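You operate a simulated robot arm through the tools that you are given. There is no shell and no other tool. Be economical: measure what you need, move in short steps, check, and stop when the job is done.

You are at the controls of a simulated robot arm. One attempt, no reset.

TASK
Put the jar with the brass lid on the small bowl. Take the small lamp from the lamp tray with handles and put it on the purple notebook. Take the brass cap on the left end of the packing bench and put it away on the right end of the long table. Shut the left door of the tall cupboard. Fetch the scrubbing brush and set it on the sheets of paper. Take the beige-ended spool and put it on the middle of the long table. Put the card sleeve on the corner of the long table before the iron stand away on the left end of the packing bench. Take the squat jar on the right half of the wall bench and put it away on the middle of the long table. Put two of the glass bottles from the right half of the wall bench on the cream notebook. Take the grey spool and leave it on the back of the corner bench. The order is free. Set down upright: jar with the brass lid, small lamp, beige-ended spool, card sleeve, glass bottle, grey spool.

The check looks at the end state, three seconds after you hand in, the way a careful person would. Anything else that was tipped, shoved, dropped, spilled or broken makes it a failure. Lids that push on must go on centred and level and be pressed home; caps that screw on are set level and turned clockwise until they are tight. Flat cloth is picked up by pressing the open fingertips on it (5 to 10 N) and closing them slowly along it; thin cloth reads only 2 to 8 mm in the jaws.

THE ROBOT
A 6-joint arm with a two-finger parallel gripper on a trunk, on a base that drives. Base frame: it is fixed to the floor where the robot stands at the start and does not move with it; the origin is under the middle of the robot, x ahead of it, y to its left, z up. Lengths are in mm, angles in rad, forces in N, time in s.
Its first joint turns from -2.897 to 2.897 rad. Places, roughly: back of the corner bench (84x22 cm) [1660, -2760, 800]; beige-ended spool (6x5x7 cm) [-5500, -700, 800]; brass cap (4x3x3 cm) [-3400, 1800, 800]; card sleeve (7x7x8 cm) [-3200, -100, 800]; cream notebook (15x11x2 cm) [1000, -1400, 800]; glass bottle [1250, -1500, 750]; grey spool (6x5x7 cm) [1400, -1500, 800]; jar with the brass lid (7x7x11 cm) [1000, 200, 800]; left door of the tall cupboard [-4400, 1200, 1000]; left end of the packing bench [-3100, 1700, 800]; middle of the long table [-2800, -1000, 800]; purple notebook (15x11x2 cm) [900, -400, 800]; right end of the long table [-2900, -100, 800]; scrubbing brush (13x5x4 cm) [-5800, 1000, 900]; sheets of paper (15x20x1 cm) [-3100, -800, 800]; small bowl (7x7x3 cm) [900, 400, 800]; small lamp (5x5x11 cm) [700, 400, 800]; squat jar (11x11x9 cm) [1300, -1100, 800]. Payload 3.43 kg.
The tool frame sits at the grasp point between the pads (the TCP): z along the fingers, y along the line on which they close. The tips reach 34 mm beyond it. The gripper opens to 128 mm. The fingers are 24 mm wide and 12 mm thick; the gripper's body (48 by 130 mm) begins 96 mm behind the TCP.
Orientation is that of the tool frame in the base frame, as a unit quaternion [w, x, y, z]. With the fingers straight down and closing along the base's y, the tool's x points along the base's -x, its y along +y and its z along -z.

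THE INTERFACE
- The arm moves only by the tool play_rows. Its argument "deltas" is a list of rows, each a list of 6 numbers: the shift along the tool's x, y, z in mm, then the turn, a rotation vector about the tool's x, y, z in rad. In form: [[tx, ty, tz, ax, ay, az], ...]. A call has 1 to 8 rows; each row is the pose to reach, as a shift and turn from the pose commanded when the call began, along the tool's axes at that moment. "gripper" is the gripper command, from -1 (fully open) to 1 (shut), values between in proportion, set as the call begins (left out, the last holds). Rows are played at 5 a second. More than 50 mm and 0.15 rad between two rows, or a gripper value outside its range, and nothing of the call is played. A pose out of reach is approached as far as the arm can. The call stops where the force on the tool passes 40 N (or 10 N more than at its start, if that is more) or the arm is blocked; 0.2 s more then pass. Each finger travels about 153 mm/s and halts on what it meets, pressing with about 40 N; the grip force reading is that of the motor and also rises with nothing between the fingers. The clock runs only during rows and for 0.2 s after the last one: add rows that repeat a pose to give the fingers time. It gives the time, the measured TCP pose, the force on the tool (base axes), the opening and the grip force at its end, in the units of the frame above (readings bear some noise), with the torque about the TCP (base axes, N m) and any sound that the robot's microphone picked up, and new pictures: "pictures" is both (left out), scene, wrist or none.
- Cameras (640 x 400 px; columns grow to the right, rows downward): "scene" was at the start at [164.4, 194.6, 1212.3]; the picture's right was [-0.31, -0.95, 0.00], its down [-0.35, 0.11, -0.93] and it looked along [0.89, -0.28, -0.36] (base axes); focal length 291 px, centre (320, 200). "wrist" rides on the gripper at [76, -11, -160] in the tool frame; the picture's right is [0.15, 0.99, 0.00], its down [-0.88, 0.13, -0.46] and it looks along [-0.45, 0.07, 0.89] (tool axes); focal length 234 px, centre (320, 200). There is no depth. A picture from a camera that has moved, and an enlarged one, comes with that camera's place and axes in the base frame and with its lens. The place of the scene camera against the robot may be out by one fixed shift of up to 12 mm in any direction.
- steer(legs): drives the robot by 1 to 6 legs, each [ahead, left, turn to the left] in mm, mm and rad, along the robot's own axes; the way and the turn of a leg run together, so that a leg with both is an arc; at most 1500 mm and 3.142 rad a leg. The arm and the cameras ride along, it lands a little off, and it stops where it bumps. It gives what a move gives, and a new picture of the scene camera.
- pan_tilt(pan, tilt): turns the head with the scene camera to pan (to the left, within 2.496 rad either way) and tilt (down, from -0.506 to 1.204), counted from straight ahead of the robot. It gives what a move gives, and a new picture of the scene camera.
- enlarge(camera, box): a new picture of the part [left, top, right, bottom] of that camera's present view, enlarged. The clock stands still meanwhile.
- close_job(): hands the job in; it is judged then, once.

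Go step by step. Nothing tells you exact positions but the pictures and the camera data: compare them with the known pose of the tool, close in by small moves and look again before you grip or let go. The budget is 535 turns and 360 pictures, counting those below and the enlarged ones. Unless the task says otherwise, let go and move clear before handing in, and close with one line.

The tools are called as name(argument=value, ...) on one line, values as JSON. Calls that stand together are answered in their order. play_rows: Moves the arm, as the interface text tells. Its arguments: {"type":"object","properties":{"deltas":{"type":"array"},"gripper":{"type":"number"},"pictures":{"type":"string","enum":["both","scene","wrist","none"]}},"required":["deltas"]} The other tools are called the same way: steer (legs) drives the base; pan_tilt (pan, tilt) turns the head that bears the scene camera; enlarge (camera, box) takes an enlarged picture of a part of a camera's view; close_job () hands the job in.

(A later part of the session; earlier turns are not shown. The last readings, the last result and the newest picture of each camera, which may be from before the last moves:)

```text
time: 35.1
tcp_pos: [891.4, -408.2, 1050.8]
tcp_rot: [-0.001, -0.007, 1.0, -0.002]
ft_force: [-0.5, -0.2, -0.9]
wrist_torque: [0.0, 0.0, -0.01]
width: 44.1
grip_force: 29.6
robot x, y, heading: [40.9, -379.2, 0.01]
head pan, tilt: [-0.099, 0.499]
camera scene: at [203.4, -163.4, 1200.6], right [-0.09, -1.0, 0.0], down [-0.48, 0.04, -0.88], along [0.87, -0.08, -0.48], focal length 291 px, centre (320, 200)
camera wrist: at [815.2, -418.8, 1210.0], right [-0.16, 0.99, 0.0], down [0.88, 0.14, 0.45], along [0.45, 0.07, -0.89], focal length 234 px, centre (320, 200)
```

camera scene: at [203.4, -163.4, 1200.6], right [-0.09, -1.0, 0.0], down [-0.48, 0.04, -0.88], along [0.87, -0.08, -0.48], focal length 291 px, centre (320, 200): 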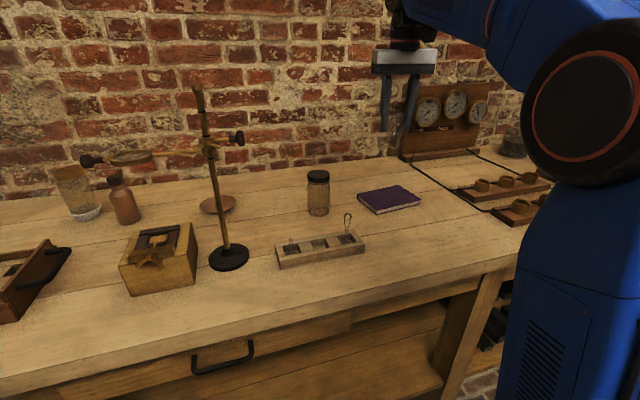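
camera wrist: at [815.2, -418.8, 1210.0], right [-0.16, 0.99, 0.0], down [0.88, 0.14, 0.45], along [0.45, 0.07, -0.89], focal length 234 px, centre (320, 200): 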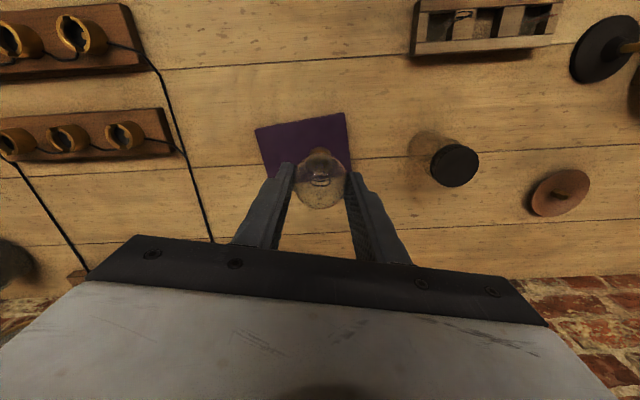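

The notebook's centre is near [920,-422]. I'll shift there and lower to just above the cover.

play_rows(deltas=[[-27, -14, 0, 0, 0, 0], [-27, -14, 40, 0, 0, 0], [-27, -14, 80, 0, 0, 0], [-27, -14, 115, 0, 0, 0], [-27, -14, 115, 0, 0, 0]], pictures="none")

enlarge(camera="wrist", box=[200, 60, 440, 230])

enlarge(camera="scene", box=[320, 100, 460, 230])

```text
time: 36.3
tcp_pos: [919.4, -421.2, 934.5]
tcp_rot: [-0.001, -0.006, 1.0, 0.0]
ft_force: [0.1, -0.1, -1.4]
wrist_torque: [0.02, 0.02, 0.0]
width: 44.0
grip_force: 30.3
robot x, y, heading: [44.1, -377.8, 0.014]
head pan, tilt: [-0.099, 0.499]
```

```text
2.35 times, centred on (320, 145) of wrist
camera zoom: at [843.7, -433.0, 1095.3], right [-0.16, 0.99, 0.0], down [0.88, 0.14, 0.45], along [0.45, 0.07, -0.89], focal length 551 px, centre (320, 329)
```

zoom: 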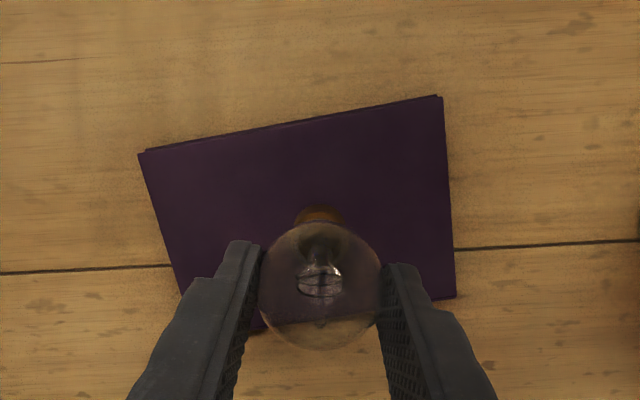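

```text
3.08 times, centred on (390, 165) of scene
camera zoom: at [203.4, -163.3, 1200.6], right [-0.09, -1.0, 0.0], down [-0.48, 0.04, -0.88], along [0.87, -0.08, -0.48], focal length 897 px, centre (105, 308)
```

zoom: 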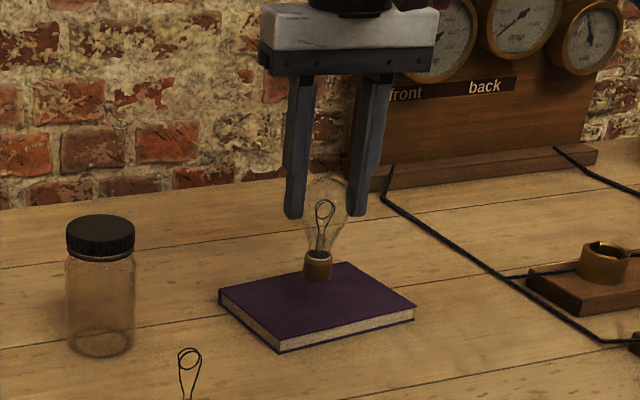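

The lamp is over the notebook; I'll nudge it toward the centre and lower to contact.

play_rows(deltas=[[-6, -5, 5, 0, 0, 0], [-6, -5, 10, 0, 0, 0], [-6, -5, 15, 0, 0, 0], [-6, -5, 15, 0, 0, 0]], pictures="none")

enlarge(camera="scene", box=[320, 100, 460, 230])

```text
time: 37.3
tcp_pos: [924.9, -426.9, 919.8]
tcp_rot: [-0.001, -0.005, 1.0, -0.002]
ft_force: [0.2, -0.4, -0.7]
wrist_torque: [0.04, -0.03, 0.02]
width: 44.2
grip_force: 29.8
robot x, y, heading: [39.8, -378.1, 0.013]
head pan, tilt: [-0.099, 0.499]
```

```text
3.08 times, centred on (390, 165) of scene
camera zoom: at [203.4, -163.3, 1200.6], right [-0.09, -1.0, 0.0], down [-0.48, 0.04, -0.88], along [0.87, -0.08, -0.48], focal length 897 px, centre (105, 308)
```

zoom: 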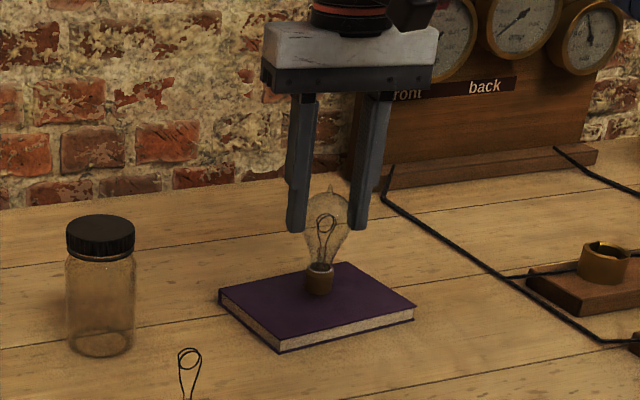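

play_rows(deltas=[[0, 0, 3, 0, 0, 0], [0, 0, 6, 0, 0, 0], [0, 0, 6, 0, 0, 0]], pictures="none")

play_rows(deltas=[[0, 0, 2, 0, 0, 0], [0, 0, 4, 0, 0, 0], [0, 0, 4, 0, 0, 0]], pictures="none")

```text
time: 38.1
tcp_pos: [925.7, -426.5, 914.6]
tcp_rot: [-0.001, -0.006, 1.0, -0.001]
ft_force: [0.0, -0.6, -0.5]
wrist_torque: [-0.01, 0.03, -0.04]
width: 44.3
grip_force: 30.4
robot x, y, heading: [42.9, -379.7, 0.011]
head pan, tilt: [-0.099, 0.499]
```

```text
time: 38.9
tcp_pos: [924.5, -426.9, 909.6]
tcp_rot: [-0.001, -0.006, 1.0, -0.001]
ft_force: [-1.2, -0.4, -0.2]
wrist_torque: [0.0, 0.06, -0.02]
width: 44.0
grip_force: 30.1
robot x, y, heading: [39.4, -379.7, 0.017]
head pan, tilt: [-0.099, 0.499]
```

play_rows(deltas=[[0, 0, 2, 0, 0, 0], [0, 0, 3, 0, 0, 0], [0, 0, 3, 0, 0, 0]], pictures="none")

enlarge(camera="scene", box=[340, 130, 440, 220])

```text
time: 39.7
tcp_pos: [924.7, -426.6, 908.5]
tcp_rot: [0.0, -0.006, 1.0, -0.001]
ft_force: [1.6, -0.7, 20.7]
wrist_torque: [-0.01, -0.09, 0.01]
width: 44.3
grip_force: 29.9
robot x, y, heading: [34.8, -377.6, 0.013]
head pan, tilt: [-0.099, 0.499]
```

```text
4.44 times, centred on (390, 175) of scene
camera zoom: at [202.7, -163.3, 1200.7], right [-0.09, -1.0, 0.0], down [-0.48, 0.04, -0.88], along [0.87, -0.08, -0.48], focal length 1295 px, centre (9, 311)
```

zoom: 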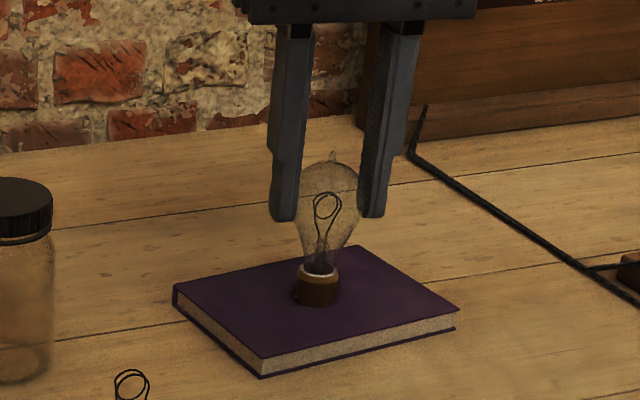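

The lamp rests upright on the notebook. I'll ease off and open the jaws.

play_rows(deltas=[[0, 0, -2, 0, 0, 0], [0, 0, -2, 0, 0, 0]], pictures="none")

play_rows(deltas=[[0, 0, 0, 0, 0, 0], [0, 0, 0, 0, 0, 0], [0, 0, -30, 0, 0, 0], [0, 0, -75, 0, 0, 0], [0, 0, -120, 0, 0, 0], [0, 0, -150, 0, 0, 0]], pictures="none", gripper=-0.2)

enlarge(camera="scene", box=[340, 130, 440, 220])

```text
time: 40.3
tcp_pos: [924.7, -425.5, 907.5]
tcp_rot: [-0.001, -0.006, 1.0, -0.001]
ft_force: [-1.0, -0.6, 0.8]
wrist_torque: [-0.01, 0.04, 0.02]
width: 44.0
grip_force: 30.4
robot x, y, heading: [39.3, -379.0, 0.013]
head pan, tilt: [-0.099, 0.499]
```

```text
time: 41.7
tcp_pos: [925.1, -426.6, 1059.5]
tcp_rot: [-0.001, -0.006, 1.0, 0.0]
ft_force: [-0.2, -0.3, 0.2]
wrist_torque: [0.02, -0.04, 0.0]
width: 76.7
grip_force: 0.0
robot x, y, heading: [39.1, -380.7, 0.012]
head pan, tilt: [-0.099, 0.499]
```

```text
4.44 times, centred on (390, 175) of scene
camera zoom: at [203.4, -163.3, 1200.6], right [-0.09, -1.0, 0.0], down [-0.48, 0.04, -0.88], along [0.87, -0.08, -0.48], focal length 1295 px, centre (9, 311)
```

zoom: 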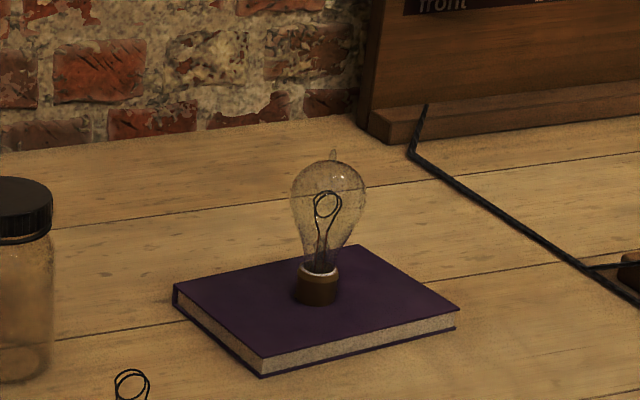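

The lamp stands on the notebook. I'll retract the arm and drive right to survey the right half of the bench.

play_rows(deltas=[[49, 0, 0, 0, 0, 0], [98, 0, 0, 0, 0, 0], [147, 0, 0, 0, 0, 0], [196, 0, 0, 0, 0, 0], [245, 0, 0, 0, 0, 0], [294, 0, 0, 0, 0, 0], [343, 0, 0, 0, 0, 0], [392, 0, 0, 0, 0, 0]], pictures="none", gripper=-1)

steer(legs=[[-150, 0, 0], [0, -750, 0]])

pan_tilt(pan=-0.2, tilt=0.45)

```text
time: 43.5
tcp_pos: [533.5, -432.1, 1057.8]
tcp_rot: [-0.002, -0.006, 1.0, -0.001]
ft_force: [0.6, -0.6, -0.1]
wrist_torque: [0.0, 0.11, 0.0]
width: 127.9
grip_force: 0.1
robot x, y, heading: [38.0, -376.8, 0.016]
head pan, tilt: [-0.099, 0.499]
```

```text
time: 48.5
tcp_pos: [393.9, -1182.3, 1058.9]
tcp_rot: [-0.001, -0.007, 1.0, 0.0]
ft_force: [-0.4, 0.3, -0.6]
wrist_torque: [0.03, 0.02, 0.0]
width: 128.1
grip_force: 0.0
robot x, y, heading: [-98.1, -1132.3, 0.012]
head pan, tilt: [-0.099, 0.499]
camera scene: at [63.5, -914.4, 1200.6], right [-0.09, -1.0, 0.0], down [-0.48, 0.04, -0.88], along [0.87, -0.08, -0.48], focal length 291 px, centre (320, 200)
```

scene: 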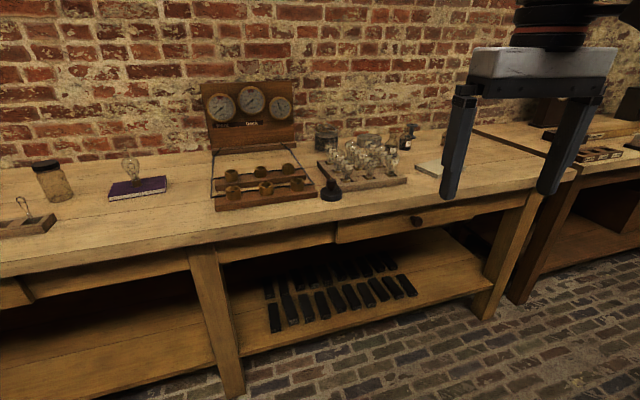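

```text
time: 49.2
tcp_pos: [394.2, -1183.6, 1059.1]
tcp_rot: [-0.001, -0.006, 1.0, -0.001]
ft_force: [-0.6, -0.5, 0.4]
wrist_torque: [0.01, -0.01, -0.03]
width: 128.0
grip_force: 0.1
robot x, y, heading: [-100.1, -1133.2, 0.012]
head pan, tilt: [-0.201, 0.45]
camera scene: at [63.1, -923.7, 1205.1], right [-0.19, -0.98, 0.0], down [-0.43, 0.08, -0.9], along [0.88, -0.17, -0.44], focal length 291 px, centre (320, 200)
```

scene: 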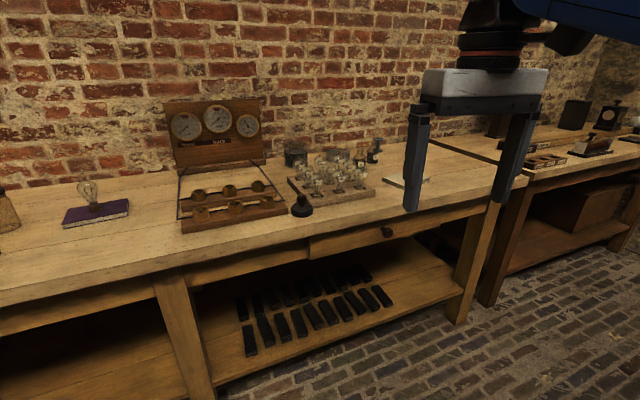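

enlarge(camera="scene", box=[260, 110, 440, 230])

enlarge(camera="scene", box=[460, 70, 640, 190])

```text
3.33 times, centred on (350, 170) of scene
camera zoom: at [63.1, -923.7, 1205.1], right [-0.19, -0.98, 0.0], down [-0.43, 0.08, -0.9], along [0.88, -0.17, -0.44], focal length 972 px, centre (220, 300)
```

zoom: 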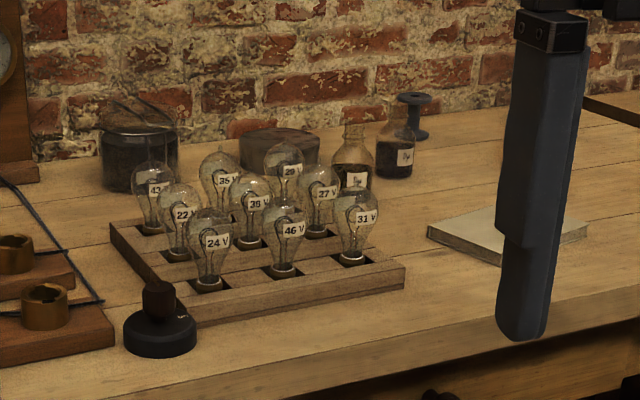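

```text
3.33 times, centred on (550, 130) of scene
camera zoom: at [63.1, -923.7, 1205.1], right [-0.19, -0.98, 0.0], down [-0.43, 0.08, -0.9], along [0.88, -0.17, -0.44], focal length 972 px, centre (-447, 433)
```

zoom: 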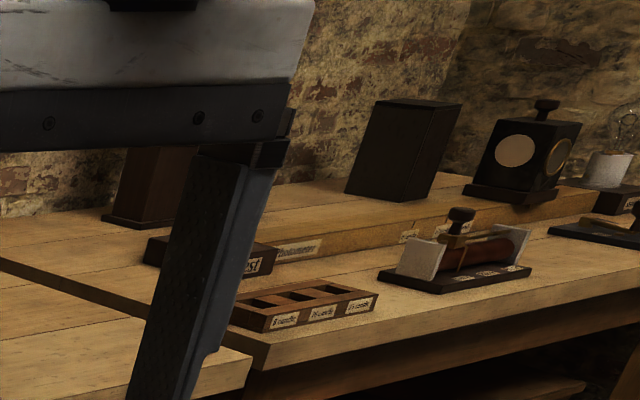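

The bench turns out to run at an angle of about 0.21 rad. I'll drive to the right, turn to face it squarely and move closer.

steer(legs=[[0, -330, 0.2], [430, 0, 0]])

pan_tilt(pan=-0.35, tilt=0.5)

```text
time: 53.6
tcp_pos: [852.4, -1322.3, 1057.7]
tcp_rot: [0.0, -0.106, 0.994, -0.001]
ft_force: [0.8, -0.1, -0.3]
wrist_torque: [-0.01, 0.04, 0.03]
width: 128.3
grip_force: 0.1
robot x, y, heading: [358.8, -1370.8, 0.215]
head pan, tilt: [-0.201, 0.45]
camera scene: at [477.1, -1132.4, 1205.1], right [0.01, -1.0, 0.0], down [-0.44, -0.01, -0.9], along [0.9, 0.01, -0.44], focal length 291 px, centre (320, 200)
```

scene: 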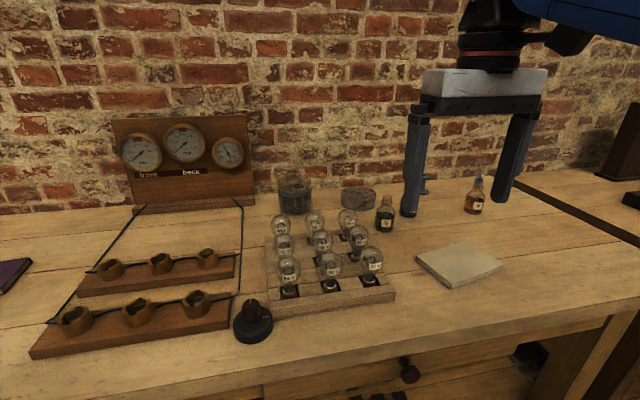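

```text
time: 54.3
tcp_pos: [852.5, -1320.6, 1059.6]
tcp_rot: [-0.001, -0.107, 0.994, 0.0]
ft_force: [-0.5, 0.0, 0.1]
wrist_torque: [-0.01, 0.01, -0.02]
width: 127.8
grip_force: 0.1
robot x, y, heading: [358.6, -1366.0, 0.219]
head pan, tilt: [-0.351, 0.499]
camera scene: at [475.3, -1145.9, 1200.7], right [-0.14, -0.99, 0.0], down [-0.47, 0.07, -0.88], along [0.87, -0.12, -0.48], focal length 291 px, centre (320, 200)
```

scene: 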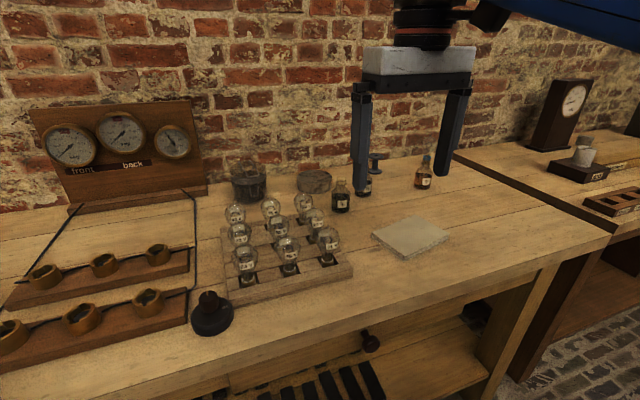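

play_rows(deltas=[[0, 0, 0, 0, 0, 0]], pictures="wrist")

enlarge(camera="scene", box=[210, 130, 470, 290])

```text
time: 54.7
tcp_pos: [851.8, -1321.5, 1059.4]
tcp_rot: [-0.001, -0.107, 0.994, -0.001]
ft_force: [0.2, 0.6, 0.5]
wrist_torque: [0.01, 0.02, -0.01]
width: 128.0
grip_force: 0.0
robot x, y, heading: [355.2, -1367.2, 0.219]
head pan, tilt: [-0.351, 0.499]
camera wrist: at [780.1, -1347.6, 1219.3], right [-0.35, 0.94, 0.0], down [0.83, 0.31, 0.45], along [0.43, 0.16, -0.89], focal length 234 px, centre (320, 200)
```

wrist: 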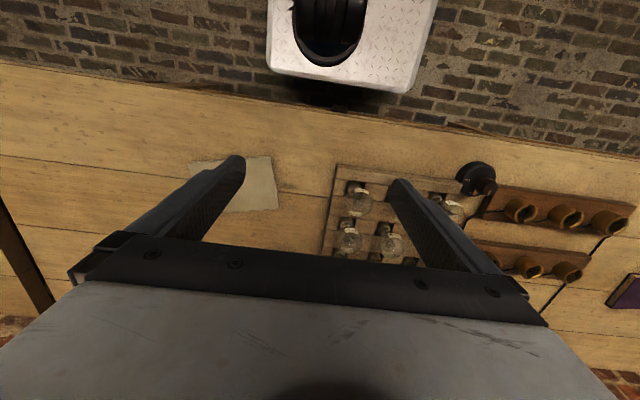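

```text
2.46 times, centred on (340, 210) of scene
camera zoom: at [475.3, -1146.0, 1200.6], right [-0.14, -0.99, 0.0], down [-0.47, 0.07, -0.88], along [0.87, -0.12, -0.48], focal length 717 px, centre (271, 175)
```

zoom: 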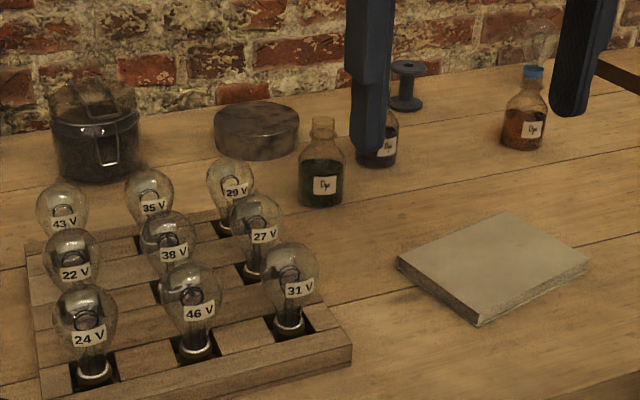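

I see three dye bottles, the grey spool, the cream notebook, and the clamp-lidded squat jar at the left behind the bulb rack. I'll first hover near the left bottle, around [1195,-1298].

play_rows(deltas=[[-46, -7, 0, 0, 0, 0], [-92, -14, 0, 0, 0, 0], [-138, -21, 0, 0, 0, 0], [-184, -28, 0, 0, 0, 0], [-230, -35, 0, 0, 0, 0], [-276, -42, 0, 0, 0, 0], [-320, -50, 0, 0, 0, 0], [-320, -50, 0, 0, 0, 0]], pictures="both")

```text
time: 56.5
tcp_pos: [1175.0, -1303.1, 1058.0]
tcp_rot: [0.0, -0.107, 0.994, -0.001]
ft_force: [0.4, -0.6, 0.0]
wrist_torque: [-0.02, -0.01, -0.01]
width: 128.1
grip_force: 0.1
robot x, y, heading: [354.8, -1368.0, 0.215]
head pan, tilt: [-0.351, 0.499]
camera scene: at [475.3, -1146.0, 1200.6], right [-0.14, -0.99, 0.0], down [-0.47, 0.07, -0.88], along [0.87, -0.12, -0.48], focal length 291 px, centre (320, 200)
camera wrist: at [1103.1, -1329.1, 1218.7], right [-0.35, 0.94, 0.0], down [0.83, 0.31, 0.45], along [0.43, 0.16, -0.89], focal length 234 px, centre (320, 200)
```

scene: 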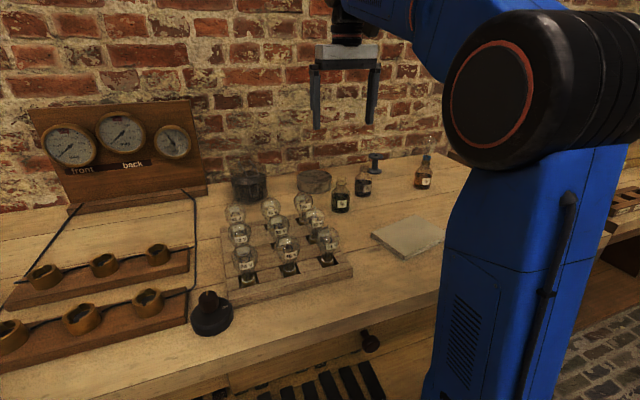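
wrist: 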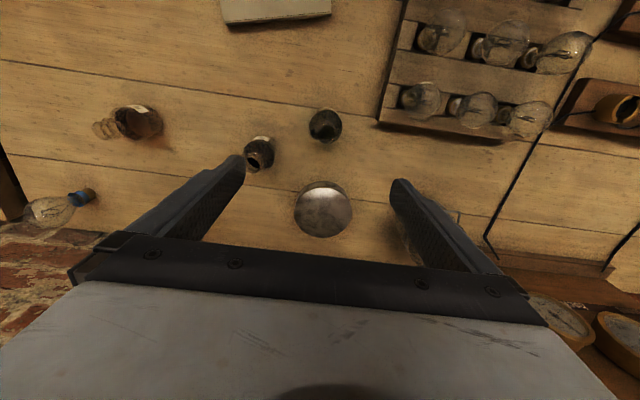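

enlarge(camera="wrist", box=[0, 70, 380, 260])

enlarge(camera="scene", box=[220, 120, 460, 270])

```text
1.68 times, centred on (190, 165) of wrist
camera zoom: at [1103.1, -1329.1, 1218.7], right [-0.35, 0.94, 0.0], down [0.83, 0.31, 0.45], along [0.43, 0.16, -0.89], focal length 394 px, centre (539, 259)
```

zoom: 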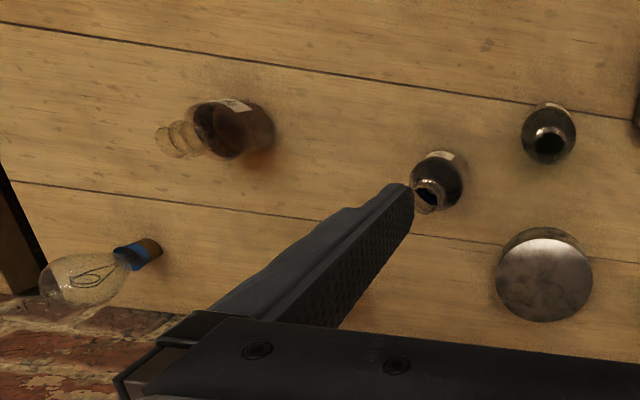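

```text
2.67 times, centred on (340, 195) of scene
camera zoom: at [475.3, -1146.0, 1200.6], right [-0.14, -0.99, 0.0], down [-0.47, 0.07, -0.88], along [0.87, -0.12, -0.48], focal length 777 px, centre (267, 213)
```

zoom: 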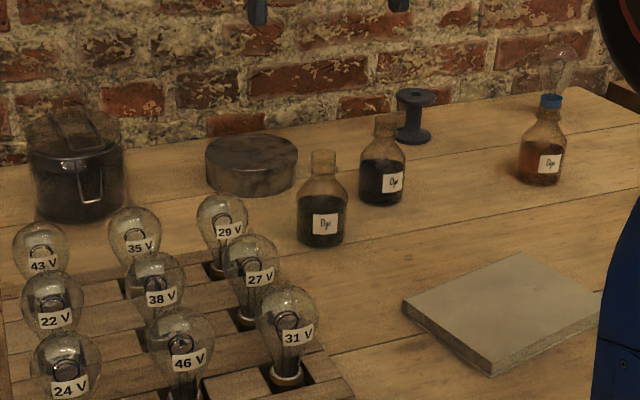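

The bottles are open-mouthed and hold dye, so they must stay level. Bottle A is at [1160,-1297]; I'll narrow the jaws to 80 mm because of the bulb rack, and come down above it.

play_rows(deltas=[[13, 9, 0, 0, 0, 0], [13, 9, 40, 0, 0, 0], [13, 9, 80, 0, 0, 0], [13, 9, 105, 0, 0, 0], [13, 9, 105, 0, 0, 0]], pictures="wrist", gripper=-0.25)

```text
time: 57.7
tcp_pos: [1161.8, -1296.7, 954.2]
tcp_rot: [-0.001, -0.107, 0.994, 0.0]
ft_force: [-0.7, 0.3, -0.1]
wrist_torque: [0.01, -0.01, 0.01]
width: 80.0
grip_force: 0.0
robot x, y, heading: [355.3, -1369.1, 0.211]
head pan, tilt: [-0.351, 0.499]
camera wrist: at [1087.9, -1322.8, 1113.8], right [-0.35, 0.94, 0.0], down [0.83, 0.31, 0.45], along [0.43, 0.16, -0.89], focal length 234 px, centre (320, 200)
```

wrist: 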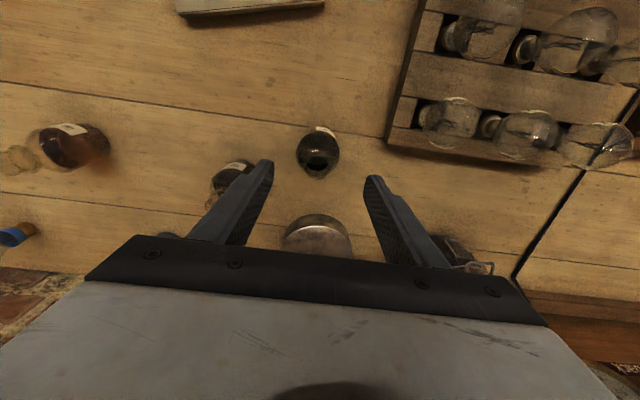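

play_rows(deltas=[[3, -1, 30, 0, 0, 0], [3, -1, 60, 0, 0, 0], [3, -1, 90, 0, 0, 0], [3, -1, 120, 0, 0, 0], [3, -1, 120, 0, 0, 0]], pictures="wrist")

enlarge(camera="scene", box=[280, 120, 420, 230])

```text
time: 58.9
tcp_pos: [1158.5, -1300.1, 834.2]
tcp_rot: [0.0, -0.106, 0.994, -0.001]
ft_force: [1.9, 1.2, 8.3]
wrist_torque: [0.41, 0.01, -0.12]
width: 79.9
grip_force: 0.1
robot x, y, heading: [358.6, -1366.3, 0.215]
head pan, tilt: [-0.351, 0.499]
camera wrist: at [1085.6, -1325.1, 994.2], right [-0.35, 0.94, 0.0], down [0.83, 0.31, 0.46], along [0.43, 0.16, -0.89], focal length 234 px, centre (320, 200)
```

wrist: 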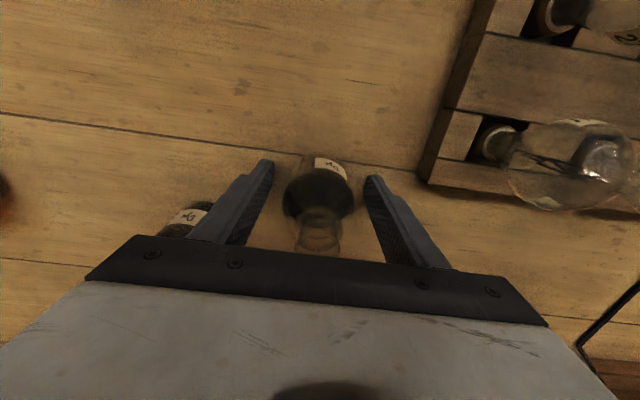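

```text
3.64 times, centred on (350, 175) of scene
camera zoom: at [475.1, -1146.0, 1200.7], right [-0.14, -0.99, 0.0], down [-0.47, 0.07, -0.88], along [0.87, -0.12, -0.48], focal length 1060 px, centre (211, 291)
```

zoom: 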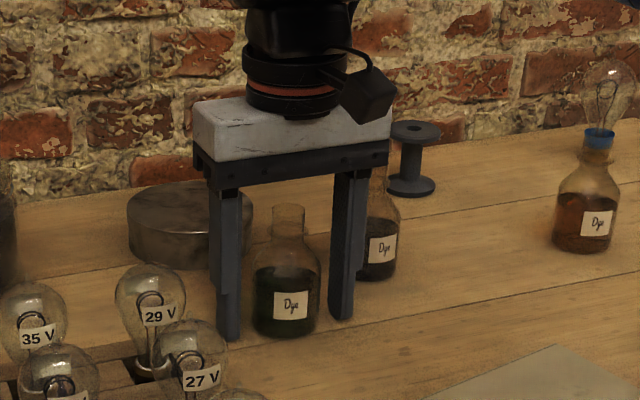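

A finger tip brushes the table, so the surface is about z 799. I'll raise 6 mm and grip the bottle body.

play_rows(deltas=[[0, 0, -7, 0, 0, 0], [0, 0, -7, 0, 0, 0]], pictures="none")

play_rows(deltas=[[0, 0, 0, 0, 0, 0], [0, 0, 0, 0, 0, 0], [0, 0, 0, 0, 0, 0]], pictures="none", gripper=1)

play_rows(deltas=[[0, 0, -5, 0, 0, 0], [0, 0, -10, 0, 0, 0], [0, 0, -15, 0, 0, 0], [0, 0, -20, 0, 0, 0], [0, 0, -20, 0, 0, 0]], pictures="wrist")

enlarge(camera="scene", box=[280, 120, 420, 230])

```text
time: 59.5
tcp_pos: [1157.5, -1299.3, 841.2]
tcp_rot: [-0.002, -0.106, 0.994, -0.001]
ft_force: [-0.1, 0.1, -0.5]
wrist_torque: [0.03, -0.03, -0.05]
width: 80.2
grip_force: 0.1
robot x, y, heading: [356.8, -1366.8, 0.215]
head pan, tilt: [-0.351, 0.499]
```

```text
time: 60.3
tcp_pos: [1158.1, -1299.0, 840.6]
tcp_rot: [-0.002, -0.106, 0.994, -0.001]
ft_force: [0.8, 0.2, 0.9]
wrist_torque: [0.07, -0.01, -0.01]
width: 50.7
grip_force: 40.7
robot x, y, heading: [360.7, -1366.6, 0.218]
head pan, tilt: [-0.351, 0.499]
```

```text
time: 61.5
tcp_pos: [1158.8, -1298.8, 861.4]
tcp_rot: [-0.001, -0.107, 0.994, -0.001]
ft_force: [0.8, 1.2, -0.7]
wrist_torque: [0.0, -0.01, 0.0]
width: 50.6
grip_force: 40.3
robot x, y, heading: [358.3, -1365.1, 0.215]
head pan, tilt: [-0.351, 0.499]
camera wrist: at [1086.2, -1324.8, 1020.9], right [-0.35, 0.94, 0.0], down [0.83, 0.31, 0.45], along [0.43, 0.16, -0.89], focal length 234 px, centre (320, 200)
```

wrist: 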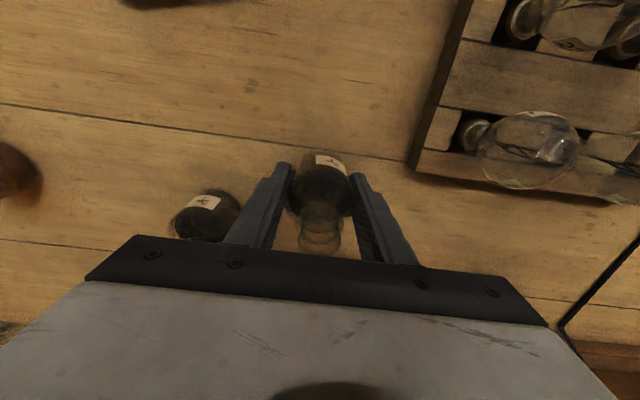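

```text
3.64 times, centred on (350, 175) of scene
camera zoom: at [475.4, -1146.0, 1200.6], right [-0.14, -0.99, 0.0], down [-0.47, 0.07, -0.88], along [0.87, -0.12, -0.48], focal length 1060 px, centre (211, 291)
```

zoom: 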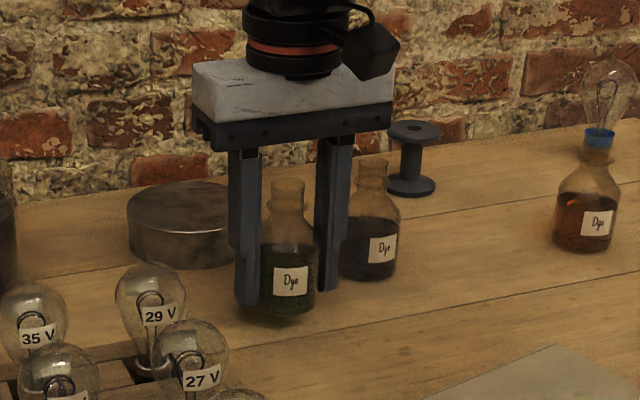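

The bottle is firmly held. I'll lift it clear and carry it level over the cream notebook.

play_rows(deltas=[[0, 0, -30, 0, 0, 0], [0, 0, -60, 0, 0, 0], [0, 0, -90, 0, 0, 0], [34, -19, -90, 0, 0, 0], [68, -38, -90, 0, 0, 0], [102, -58, -90, 0, 0, 0], [136, -77, -90, 0, 0, 0], [165, -96, -90, 0, 0, 0]], pictures="none")

play_rows(deltas=[[0, 0, 0, 0, 0, 0]], pictures="both")

```text
time: 63.3
tcp_pos: [1016.8, -1427.2, 950.8]
tcp_rot: [-0.002, -0.106, 0.994, -0.001]
ft_force: [0.9, 0.2, -2.3]
wrist_torque: [0.0, 0.05, 0.0]
width: 50.7
grip_force: 40.2
robot x, y, heading: [357.5, -1363.2, 0.213]
head pan, tilt: [-0.351, 0.499]
```

```text
time: 63.7
tcp_pos: [1017.3, -1426.5, 951.3]
tcp_rot: [-0.001, -0.106, 0.994, -0.001]
ft_force: [-0.6, -0.3, -0.8]
wrist_torque: [0.03, 0.0, -0.03]
width: 50.7
grip_force: 40.7
robot x, y, heading: [359.3, -1369.0, 0.215]
head pan, tilt: [-0.351, 0.499]
camera scene: at [475.4, -1146.0, 1200.6], right [-0.14, -0.99, 0.0], down [-0.47, 0.07, -0.88], along [0.87, -0.12, -0.48], focal length 291 px, centre (320, 200)
camera wrist: at [944.7, -1453.4, 1111.7], right [-0.35, 0.94, 0.0], down [0.83, 0.31, 0.45], along [0.43, 0.16, -0.89], focal length 234 px, centre (320, 200)
```

scene: 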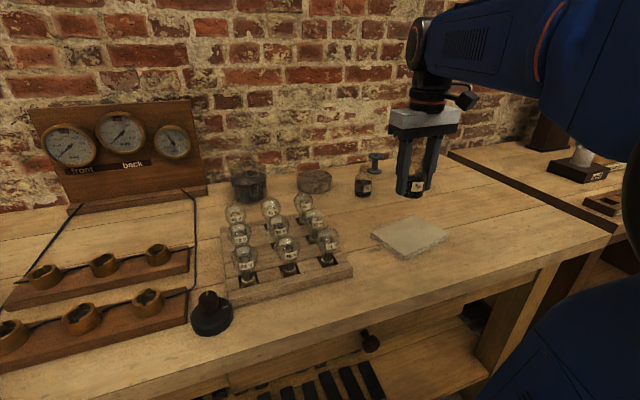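
wrist: 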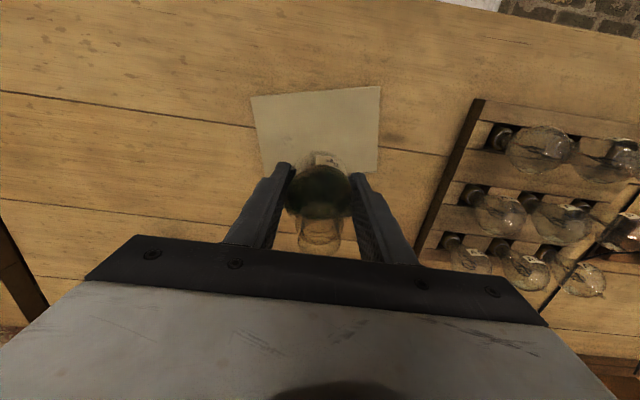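

The notebook's centre is at [1008,-1431] with its long side along (-0.41,0.91). I'll put bottle A on the left half at [990,-1392].

play_rows(deltas=[[19, 40, 0, 0, 0, 0], [19, 40, 30, 0, 0, 0], [19, 40, 60, 0, 0, 0], [19, 40, 82, 0, 0, 0], [19, 40, 82, 0, 0, 0]], pictures="wrist")

enlarge(camera="scene", box=[330, 130, 490, 270])

```text
time: 64.9
tcp_pos: [989.8, -1392.3, 869.6]
tcp_rot: [0.0, -0.107, 0.994, -0.001]
ft_force: [0.6, -0.2, -2.2]
wrist_torque: [-0.01, 0.01, 0.0]
width: 50.6
grip_force: 39.9
robot x, y, heading: [358.7, -1367.4, 0.213]
head pan, tilt: [-0.351, 0.499]
camera wrist: at [917.9, -1418.4, 1029.3], right [-0.35, 0.94, 0.0], down [0.83, 0.31, 0.45], along [0.43, 0.16, -0.89], focal length 234 px, centre (320, 200)
```

wrist: 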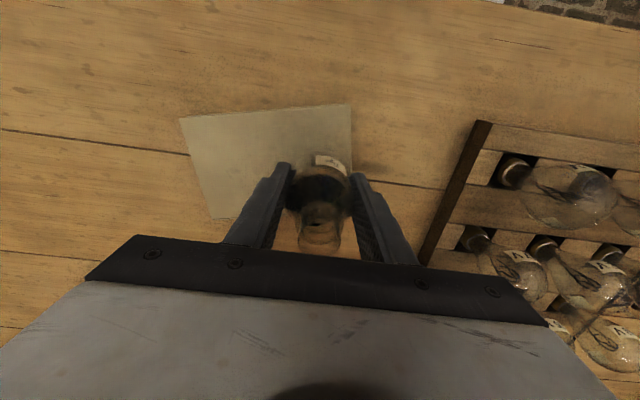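

```text
2.86 times, centred on (410, 200) of scene
camera zoom: at [475.3, -1146.0, 1200.6], right [-0.14, -0.99, 0.0], down [-0.47, 0.07, -0.88], along [0.87, -0.12, -0.48], focal length 833 px, centre (63, 200)
```

zoom: 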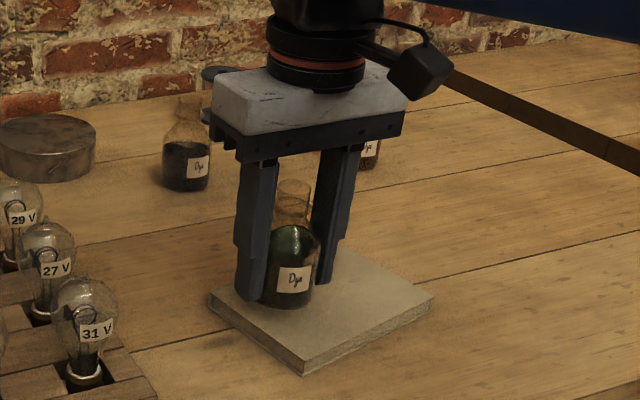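

play_rows(deltas=[[0, 0, 3, 0, 0, 0], [0, 0, 6, 0, 0, 0], [0, 0, 6, 0, 0, 0]], pictures="none")

play_rows(deltas=[[0, 0, 2, 0, 0, 0], [0, 0, 4, 0, 0, 0], [0, 0, 4, 0, 0, 0]], pictures="none")

```text
time: 65.7
tcp_pos: [989.2, -1392.8, 863.9]
tcp_rot: [-0.001, -0.106, 0.994, -0.001]
ft_force: [-0.4, -0.5, -1.8]
wrist_torque: [0.01, -0.05, 0.01]
width: 50.7
grip_force: 39.7
robot x, y, heading: [354.9, -1366.6, 0.219]
head pan, tilt: [-0.351, 0.499]
```

```text
time: 66.5
tcp_pos: [990.2, -1391.7, 859.0]
tcp_rot: [-0.001, -0.107, 0.994, -0.002]
ft_force: [0.0, 0.8, -1.0]
wrist_torque: [0.0, 0.0, -0.01]
width: 50.5
grip_force: 40.0
robot x, y, heading: [359.3, -1367.5, 0.217]
head pan, tilt: [-0.351, 0.499]
```

play_rows(deltas=[[0, 0, 2, 0, 0, 0], [0, 0, 3, 0, 0, 0], [0, 0, 3, 0, 0, 0]], pictures="none")

enlarge(camera="scene", box=[330, 130, 490, 270])

```text
time: 67.3
tcp_pos: [989.3, -1393.9, 856.0]
tcp_rot: [0.0, -0.107, 0.994, -0.001]
ft_force: [2.4, -1.1, 11.4]
wrist_torque: [0.08, -0.05, -0.06]
width: 50.6
grip_force: 40.6
robot x, y, heading: [360.6, -1366.1, 0.217]
head pan, tilt: [-0.351, 0.499]
```

```text
2.86 times, centred on (410, 200) of scene
camera zoom: at [475.2, -1146.0, 1200.7], right [-0.14, -0.99, 0.0], down [-0.47, 0.07, -0.88], along [0.87, -0.12, -0.48], focal length 833 px, centre (63, 200)
```

zoom: 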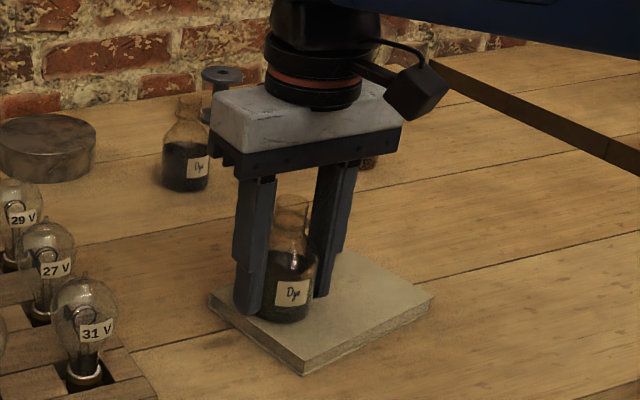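

Contact made. I'll release, lift clear, and go to bottle B near [1216,-1377].

play_rows(deltas=[[0, 0, -1, 0, 0, 0], [0, 0, -1, 0, 0, 0], [0, 0, -1, 0, 0, 0], [0, 0, -30, 0, 0, 0], [0, 0, -70, 0, 0, 0], [0, 0, -110, 0, 0, 0], [0, 0, -145, 0, 0, 0]], pictures="none", gripper=-0.25)

play_rows(deltas=[[-44, -12, 0, 0, 0, 0], [-88, -24, 0, 0, 0, 0], [-132, -33, 0, 0, 0, 0], [-176, -33, 0, 0, 0, 0], [-220, -33, 0, 0, 0, 0], [-220, -33, 0, 0, 0, 0]], pictures="both")

```text
time: 68.9
tcp_pos: [991.6, -1393.8, 1002.3]
tcp_rot: [0.0, -0.106, 0.994, -0.001]
ft_force: [-0.7, -0.5, -0.9]
wrist_torque: [-0.03, -0.03, -0.03]
width: 80.3
grip_force: 0.1
robot x, y, heading: [358.6, -1369.4, 0.217]
head pan, tilt: [-0.351, 0.499]
```

```text
time: 70.3
tcp_pos: [1211.9, -1378.5, 1001.1]
tcp_rot: [0.0, -0.107, 0.994, -0.001]
ft_force: [0.2, 0.3, 0.2]
wrist_torque: [-0.03, -0.02, 0.0]
width: 80.2
grip_force: 0.2
robot x, y, heading: [359.3, -1372.3, 0.216]
head pan, tilt: [-0.351, 0.499]
camera scene: at [475.3, -1146.0, 1200.6], right [-0.14, -0.99, 0.0], down [-0.47, 0.07, -0.88], along [0.87, -0.12, -0.48], focal length 291 px, centre (320, 200)
camera wrist: at [1140.3, -1404.0, 1161.5], right [-0.35, 0.94, 0.0], down [0.83, 0.31, 0.45], along [0.43, 0.16, -0.89], focal length 234 px, centre (320, 200)
```

scene: 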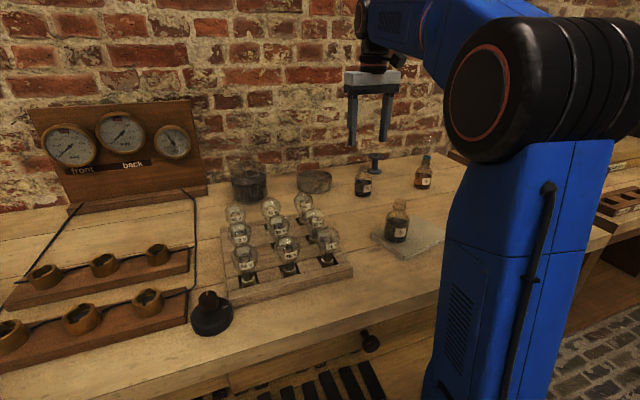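
wrist: 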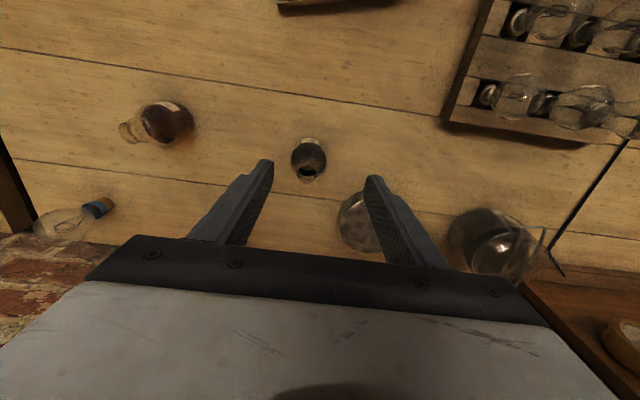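

Bottle B is at [1237,-1384]. I'll align and lower partway.

play_rows(deltas=[[-23, -11, 0, 0, 0, 0], [-23, -11, 35, 0, 0, 0], [-23, -11, 65, 0, 0, 0], [-23, -11, 65, 0, 0, 0]], pictures="wrist")

```text
time: 71.3
tcp_pos: [1236.0, -1383.8, 936.7]
tcp_rot: [0.0, -0.105, 0.994, -0.002]
ft_force: [-1.1, -0.3, -0.5]
wrist_torque: [0.02, 0.02, -0.01]
width: 80.3
grip_force: 0.1
robot x, y, heading: [355.3, -1367.7, 0.215]
head pan, tilt: [-0.351, 0.499]
camera wrist: at [1164.2, -1409.6, 1096.2], right [-0.35, 0.94, 0.0], down [0.83, 0.31, 0.45], along [0.43, 0.16, -0.89], focal length 234 px, centre (320, 200)
```

wrist: 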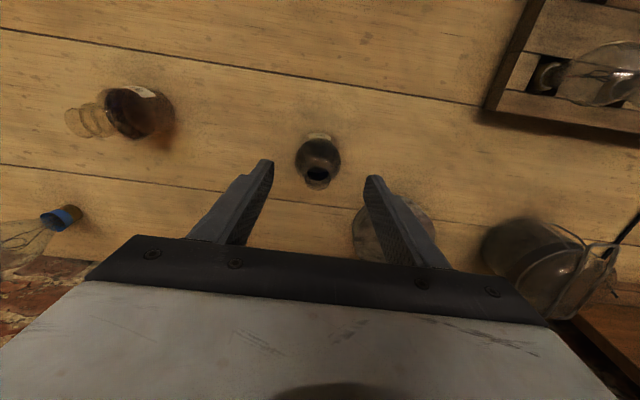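

play_rows(deltas=[[-3, 0, 32, 0, 0, 0], [-3, 0, 64, 0, 0, 0], [-3, 0, 95, 0, 0, 0], [-3, 0, 95, 0, 0, 0]], pictures="none")

enlarge(camera="scene", box=[290, 100, 470, 240])

```text
time: 72.3
tcp_pos: [1239.6, -1384.5, 842.0]
tcp_rot: [-0.001, -0.106, 0.994, -0.001]
ft_force: [-0.4, -0.1, -0.5]
wrist_torque: [0.01, -0.02, -0.01]
width: 80.0
grip_force: 0.0
robot x, y, heading: [355.0, -1370.1, 0.211]
head pan, tilt: [-0.351, 0.499]
```

```text
2.86 times, centred on (380, 170) of scene
camera zoom: at [475.4, -1146.0, 1200.6], right [-0.14, -0.99, 0.0], down [-0.47, 0.07, -0.88], along [0.87, -0.12, -0.48], focal length 833 px, centre (149, 286)
```

zoom: 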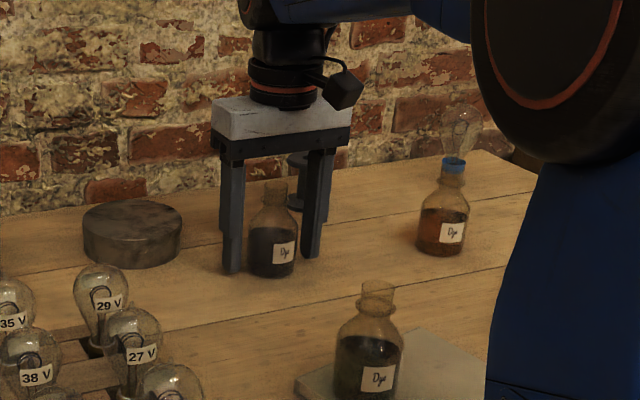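

Well placed. Close and lift slowly.

play_rows(deltas=[[0, 0, 0, 0, 0, 0], [0, 0, 0, 0, 0, 0], [0, 0, 0, 0, 0, 0]], pictures="none", gripper=1)

play_rows(deltas=[[0, 0, -6, 0, 0, 0], [0, 0, -14, 0, 0, 0], [0, 0, -30, 0, 0, 0], [0, 0, -60, 0, 0, 0], [0, 0, -90, 0, 0, 0], [0, 0, -108, 0, 0, 0]], pictures="wrist")

```text
time: 73.1
tcp_pos: [1240.3, -1384.0, 841.4]
tcp_rot: [-0.002, -0.106, 0.994, 0.0]
ft_force: [-0.1, 0.8, 0.5]
wrist_torque: [-0.01, 0.0, -0.01]
width: 50.9
grip_force: 40.3
robot x, y, heading: [358.8, -1367.5, 0.217]
head pan, tilt: [-0.351, 0.499]
```

```text
time: 74.5
tcp_pos: [1239.9, -1383.7, 948.3]
tcp_rot: [-0.001, -0.106, 0.994, -0.001]
ft_force: [0.4, 0.1, -1.6]
wrist_torque: [0.0, 0.04, -0.02]
width: 50.9
grip_force: 39.9
robot x, y, heading: [357.8, -1365.7, 0.212]
head pan, tilt: [-0.351, 0.499]
camera wrist: at [1167.9, -1409.4, 1109.1], right [-0.35, 0.94, 0.0], down [0.83, 0.31, 0.45], along [0.42, 0.16, -0.89], focal length 234 px, centre (320, 200)
```

wrist: 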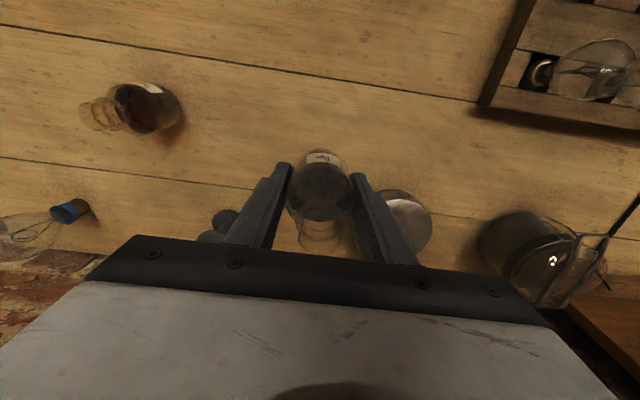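

play_rows(deltas=[[20, -4, -25, 0, 0, 0], [65, -12, -25, 0, 0, 0], [110, -19, -25, 0, 0, 0], [155, -26, -25, 0, 0, 0], [195, -33, -25, 0, 0, 0], [227, -38, -25, 0, 0, 0], [227, -38, -25, 0, 0, 0]], pictures="wrist")

```text
time: 76.1
tcp_pos: [1026.2, -1468.8, 974.4]
tcp_rot: [-0.001, -0.106, 0.994, -0.001]
ft_force: [0.6, 0.2, -1.7]
wrist_torque: [-0.02, 0.03, 0.0]
width: 51.0
grip_force: 40.3
robot x, y, heading: [356.7, -1368.6, 0.215]
head pan, tilt: [-0.351, 0.499]
camera wrist: at [953.5, -1494.8, 1134.4], right [-0.35, 0.94, 0.0], down [0.83, 0.31, 0.45], along [0.43, 0.16, -0.89], focal length 234 px, centre (320, 200)
```

wrist: 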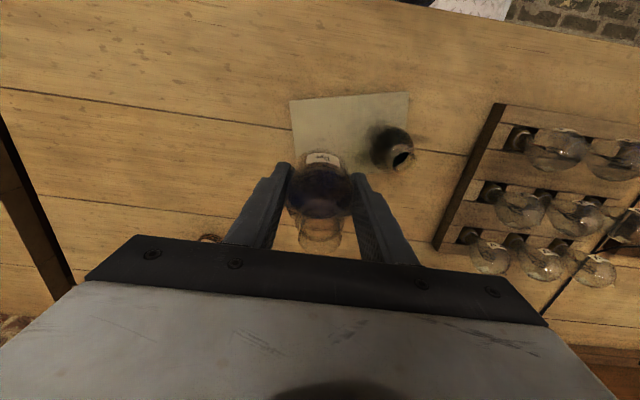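

play_rows(deltas=[[1, 4, 30, 0, 0, 0], [1, 4, 65, 0, 0, 0], [1, 4, 95, 0, 0, 0], [1, 4, 108, 0, 0, 0], [1, 4, 108, 0, 0, 0]], pictures="none")

enlarge(camera="scene", box=[350, 130, 490, 270])

```text
time: 77.3
tcp_pos: [1025.2, -1464.3, 866.2]
tcp_rot: [-0.001, -0.106, 0.994, -0.001]
ft_force: [0.6, 0.5, -0.6]
wrist_torque: [0.05, 0.01, 0.0]
width: 50.7
grip_force: 39.9
robot x, y, heading: [359.2, -1367.5, 0.217]
head pan, tilt: [-0.351, 0.499]
```

```text
2.86 times, centred on (420, 200) of scene
camera zoom: at [475.4, -1146.0, 1200.6], right [-0.14, -0.99, 0.0], down [-0.47, 0.07, -0.88], along [0.87, -0.12, -0.48], focal length 833 px, centre (34, 200)
```

zoom: 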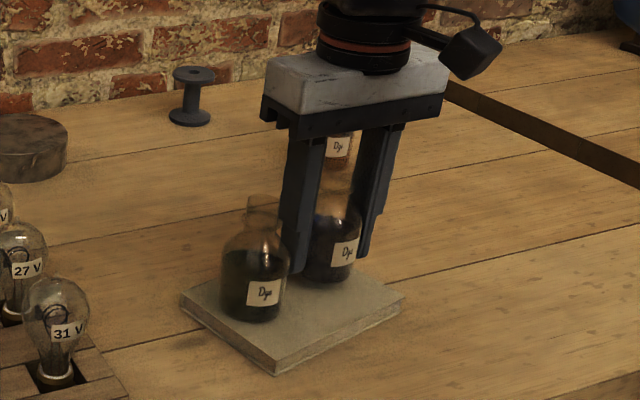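

play_rows(deltas=[[0, 0, 3, 0, 0, 0], [0, 0, 6, 0, 0, 0], [0, 0, 6, 0, 0, 0]], pictures="none")

play_rows(deltas=[[0, 0, 1.5, 0, 0, 0], [0, 0, 3, 0, 0, 0], [0, 0, 3, 0, 0, 0]], pictures="none")

```text
time: 78.1
tcp_pos: [1023.6, -1464.0, 860.4]
tcp_rot: [-0.001, -0.107, 0.994, -0.001]
ft_force: [0.7, 0.0, -1.6]
wrist_torque: [-0.01, 0.02, 0.02]
width: 51.1
grip_force: 40.0
robot x, y, heading: [359.7, -1371.2, 0.217]
head pan, tilt: [-0.351, 0.499]
```

```text
time: 78.9
tcp_pos: [1024.6, -1464.6, 856.7]
tcp_rot: [0.0, -0.106, 0.994, -0.001]
ft_force: [-0.4, 0.1, -1.9]
wrist_torque: [-0.02, 0.03, 0.0]
width: 50.9
grip_force: 39.8
robot x, y, heading: [357.5, -1366.2, 0.215]
head pan, tilt: [-0.351, 0.499]
```

play_rows(deltas=[[0, 0, 1, 0, 0, 0], [0, 0, 2, 0, 0, 0], [0, 0, 2, 0, 0, 0]], pictures="none")

```text
time: 79.7
tcp_pos: [1025.1, -1464.1, 856.6]
tcp_rot: [0.0, -0.106, 0.994, 0.0]
ft_force: [1.5, -0.2, 22.0]
wrist_torque: [0.28, 0.07, -0.08]
width: 51.2
grip_force: 40.0
robot x, y, heading: [356.8, -1369.5, 0.216]
head pan, tilt: [-0.351, 0.499]
```

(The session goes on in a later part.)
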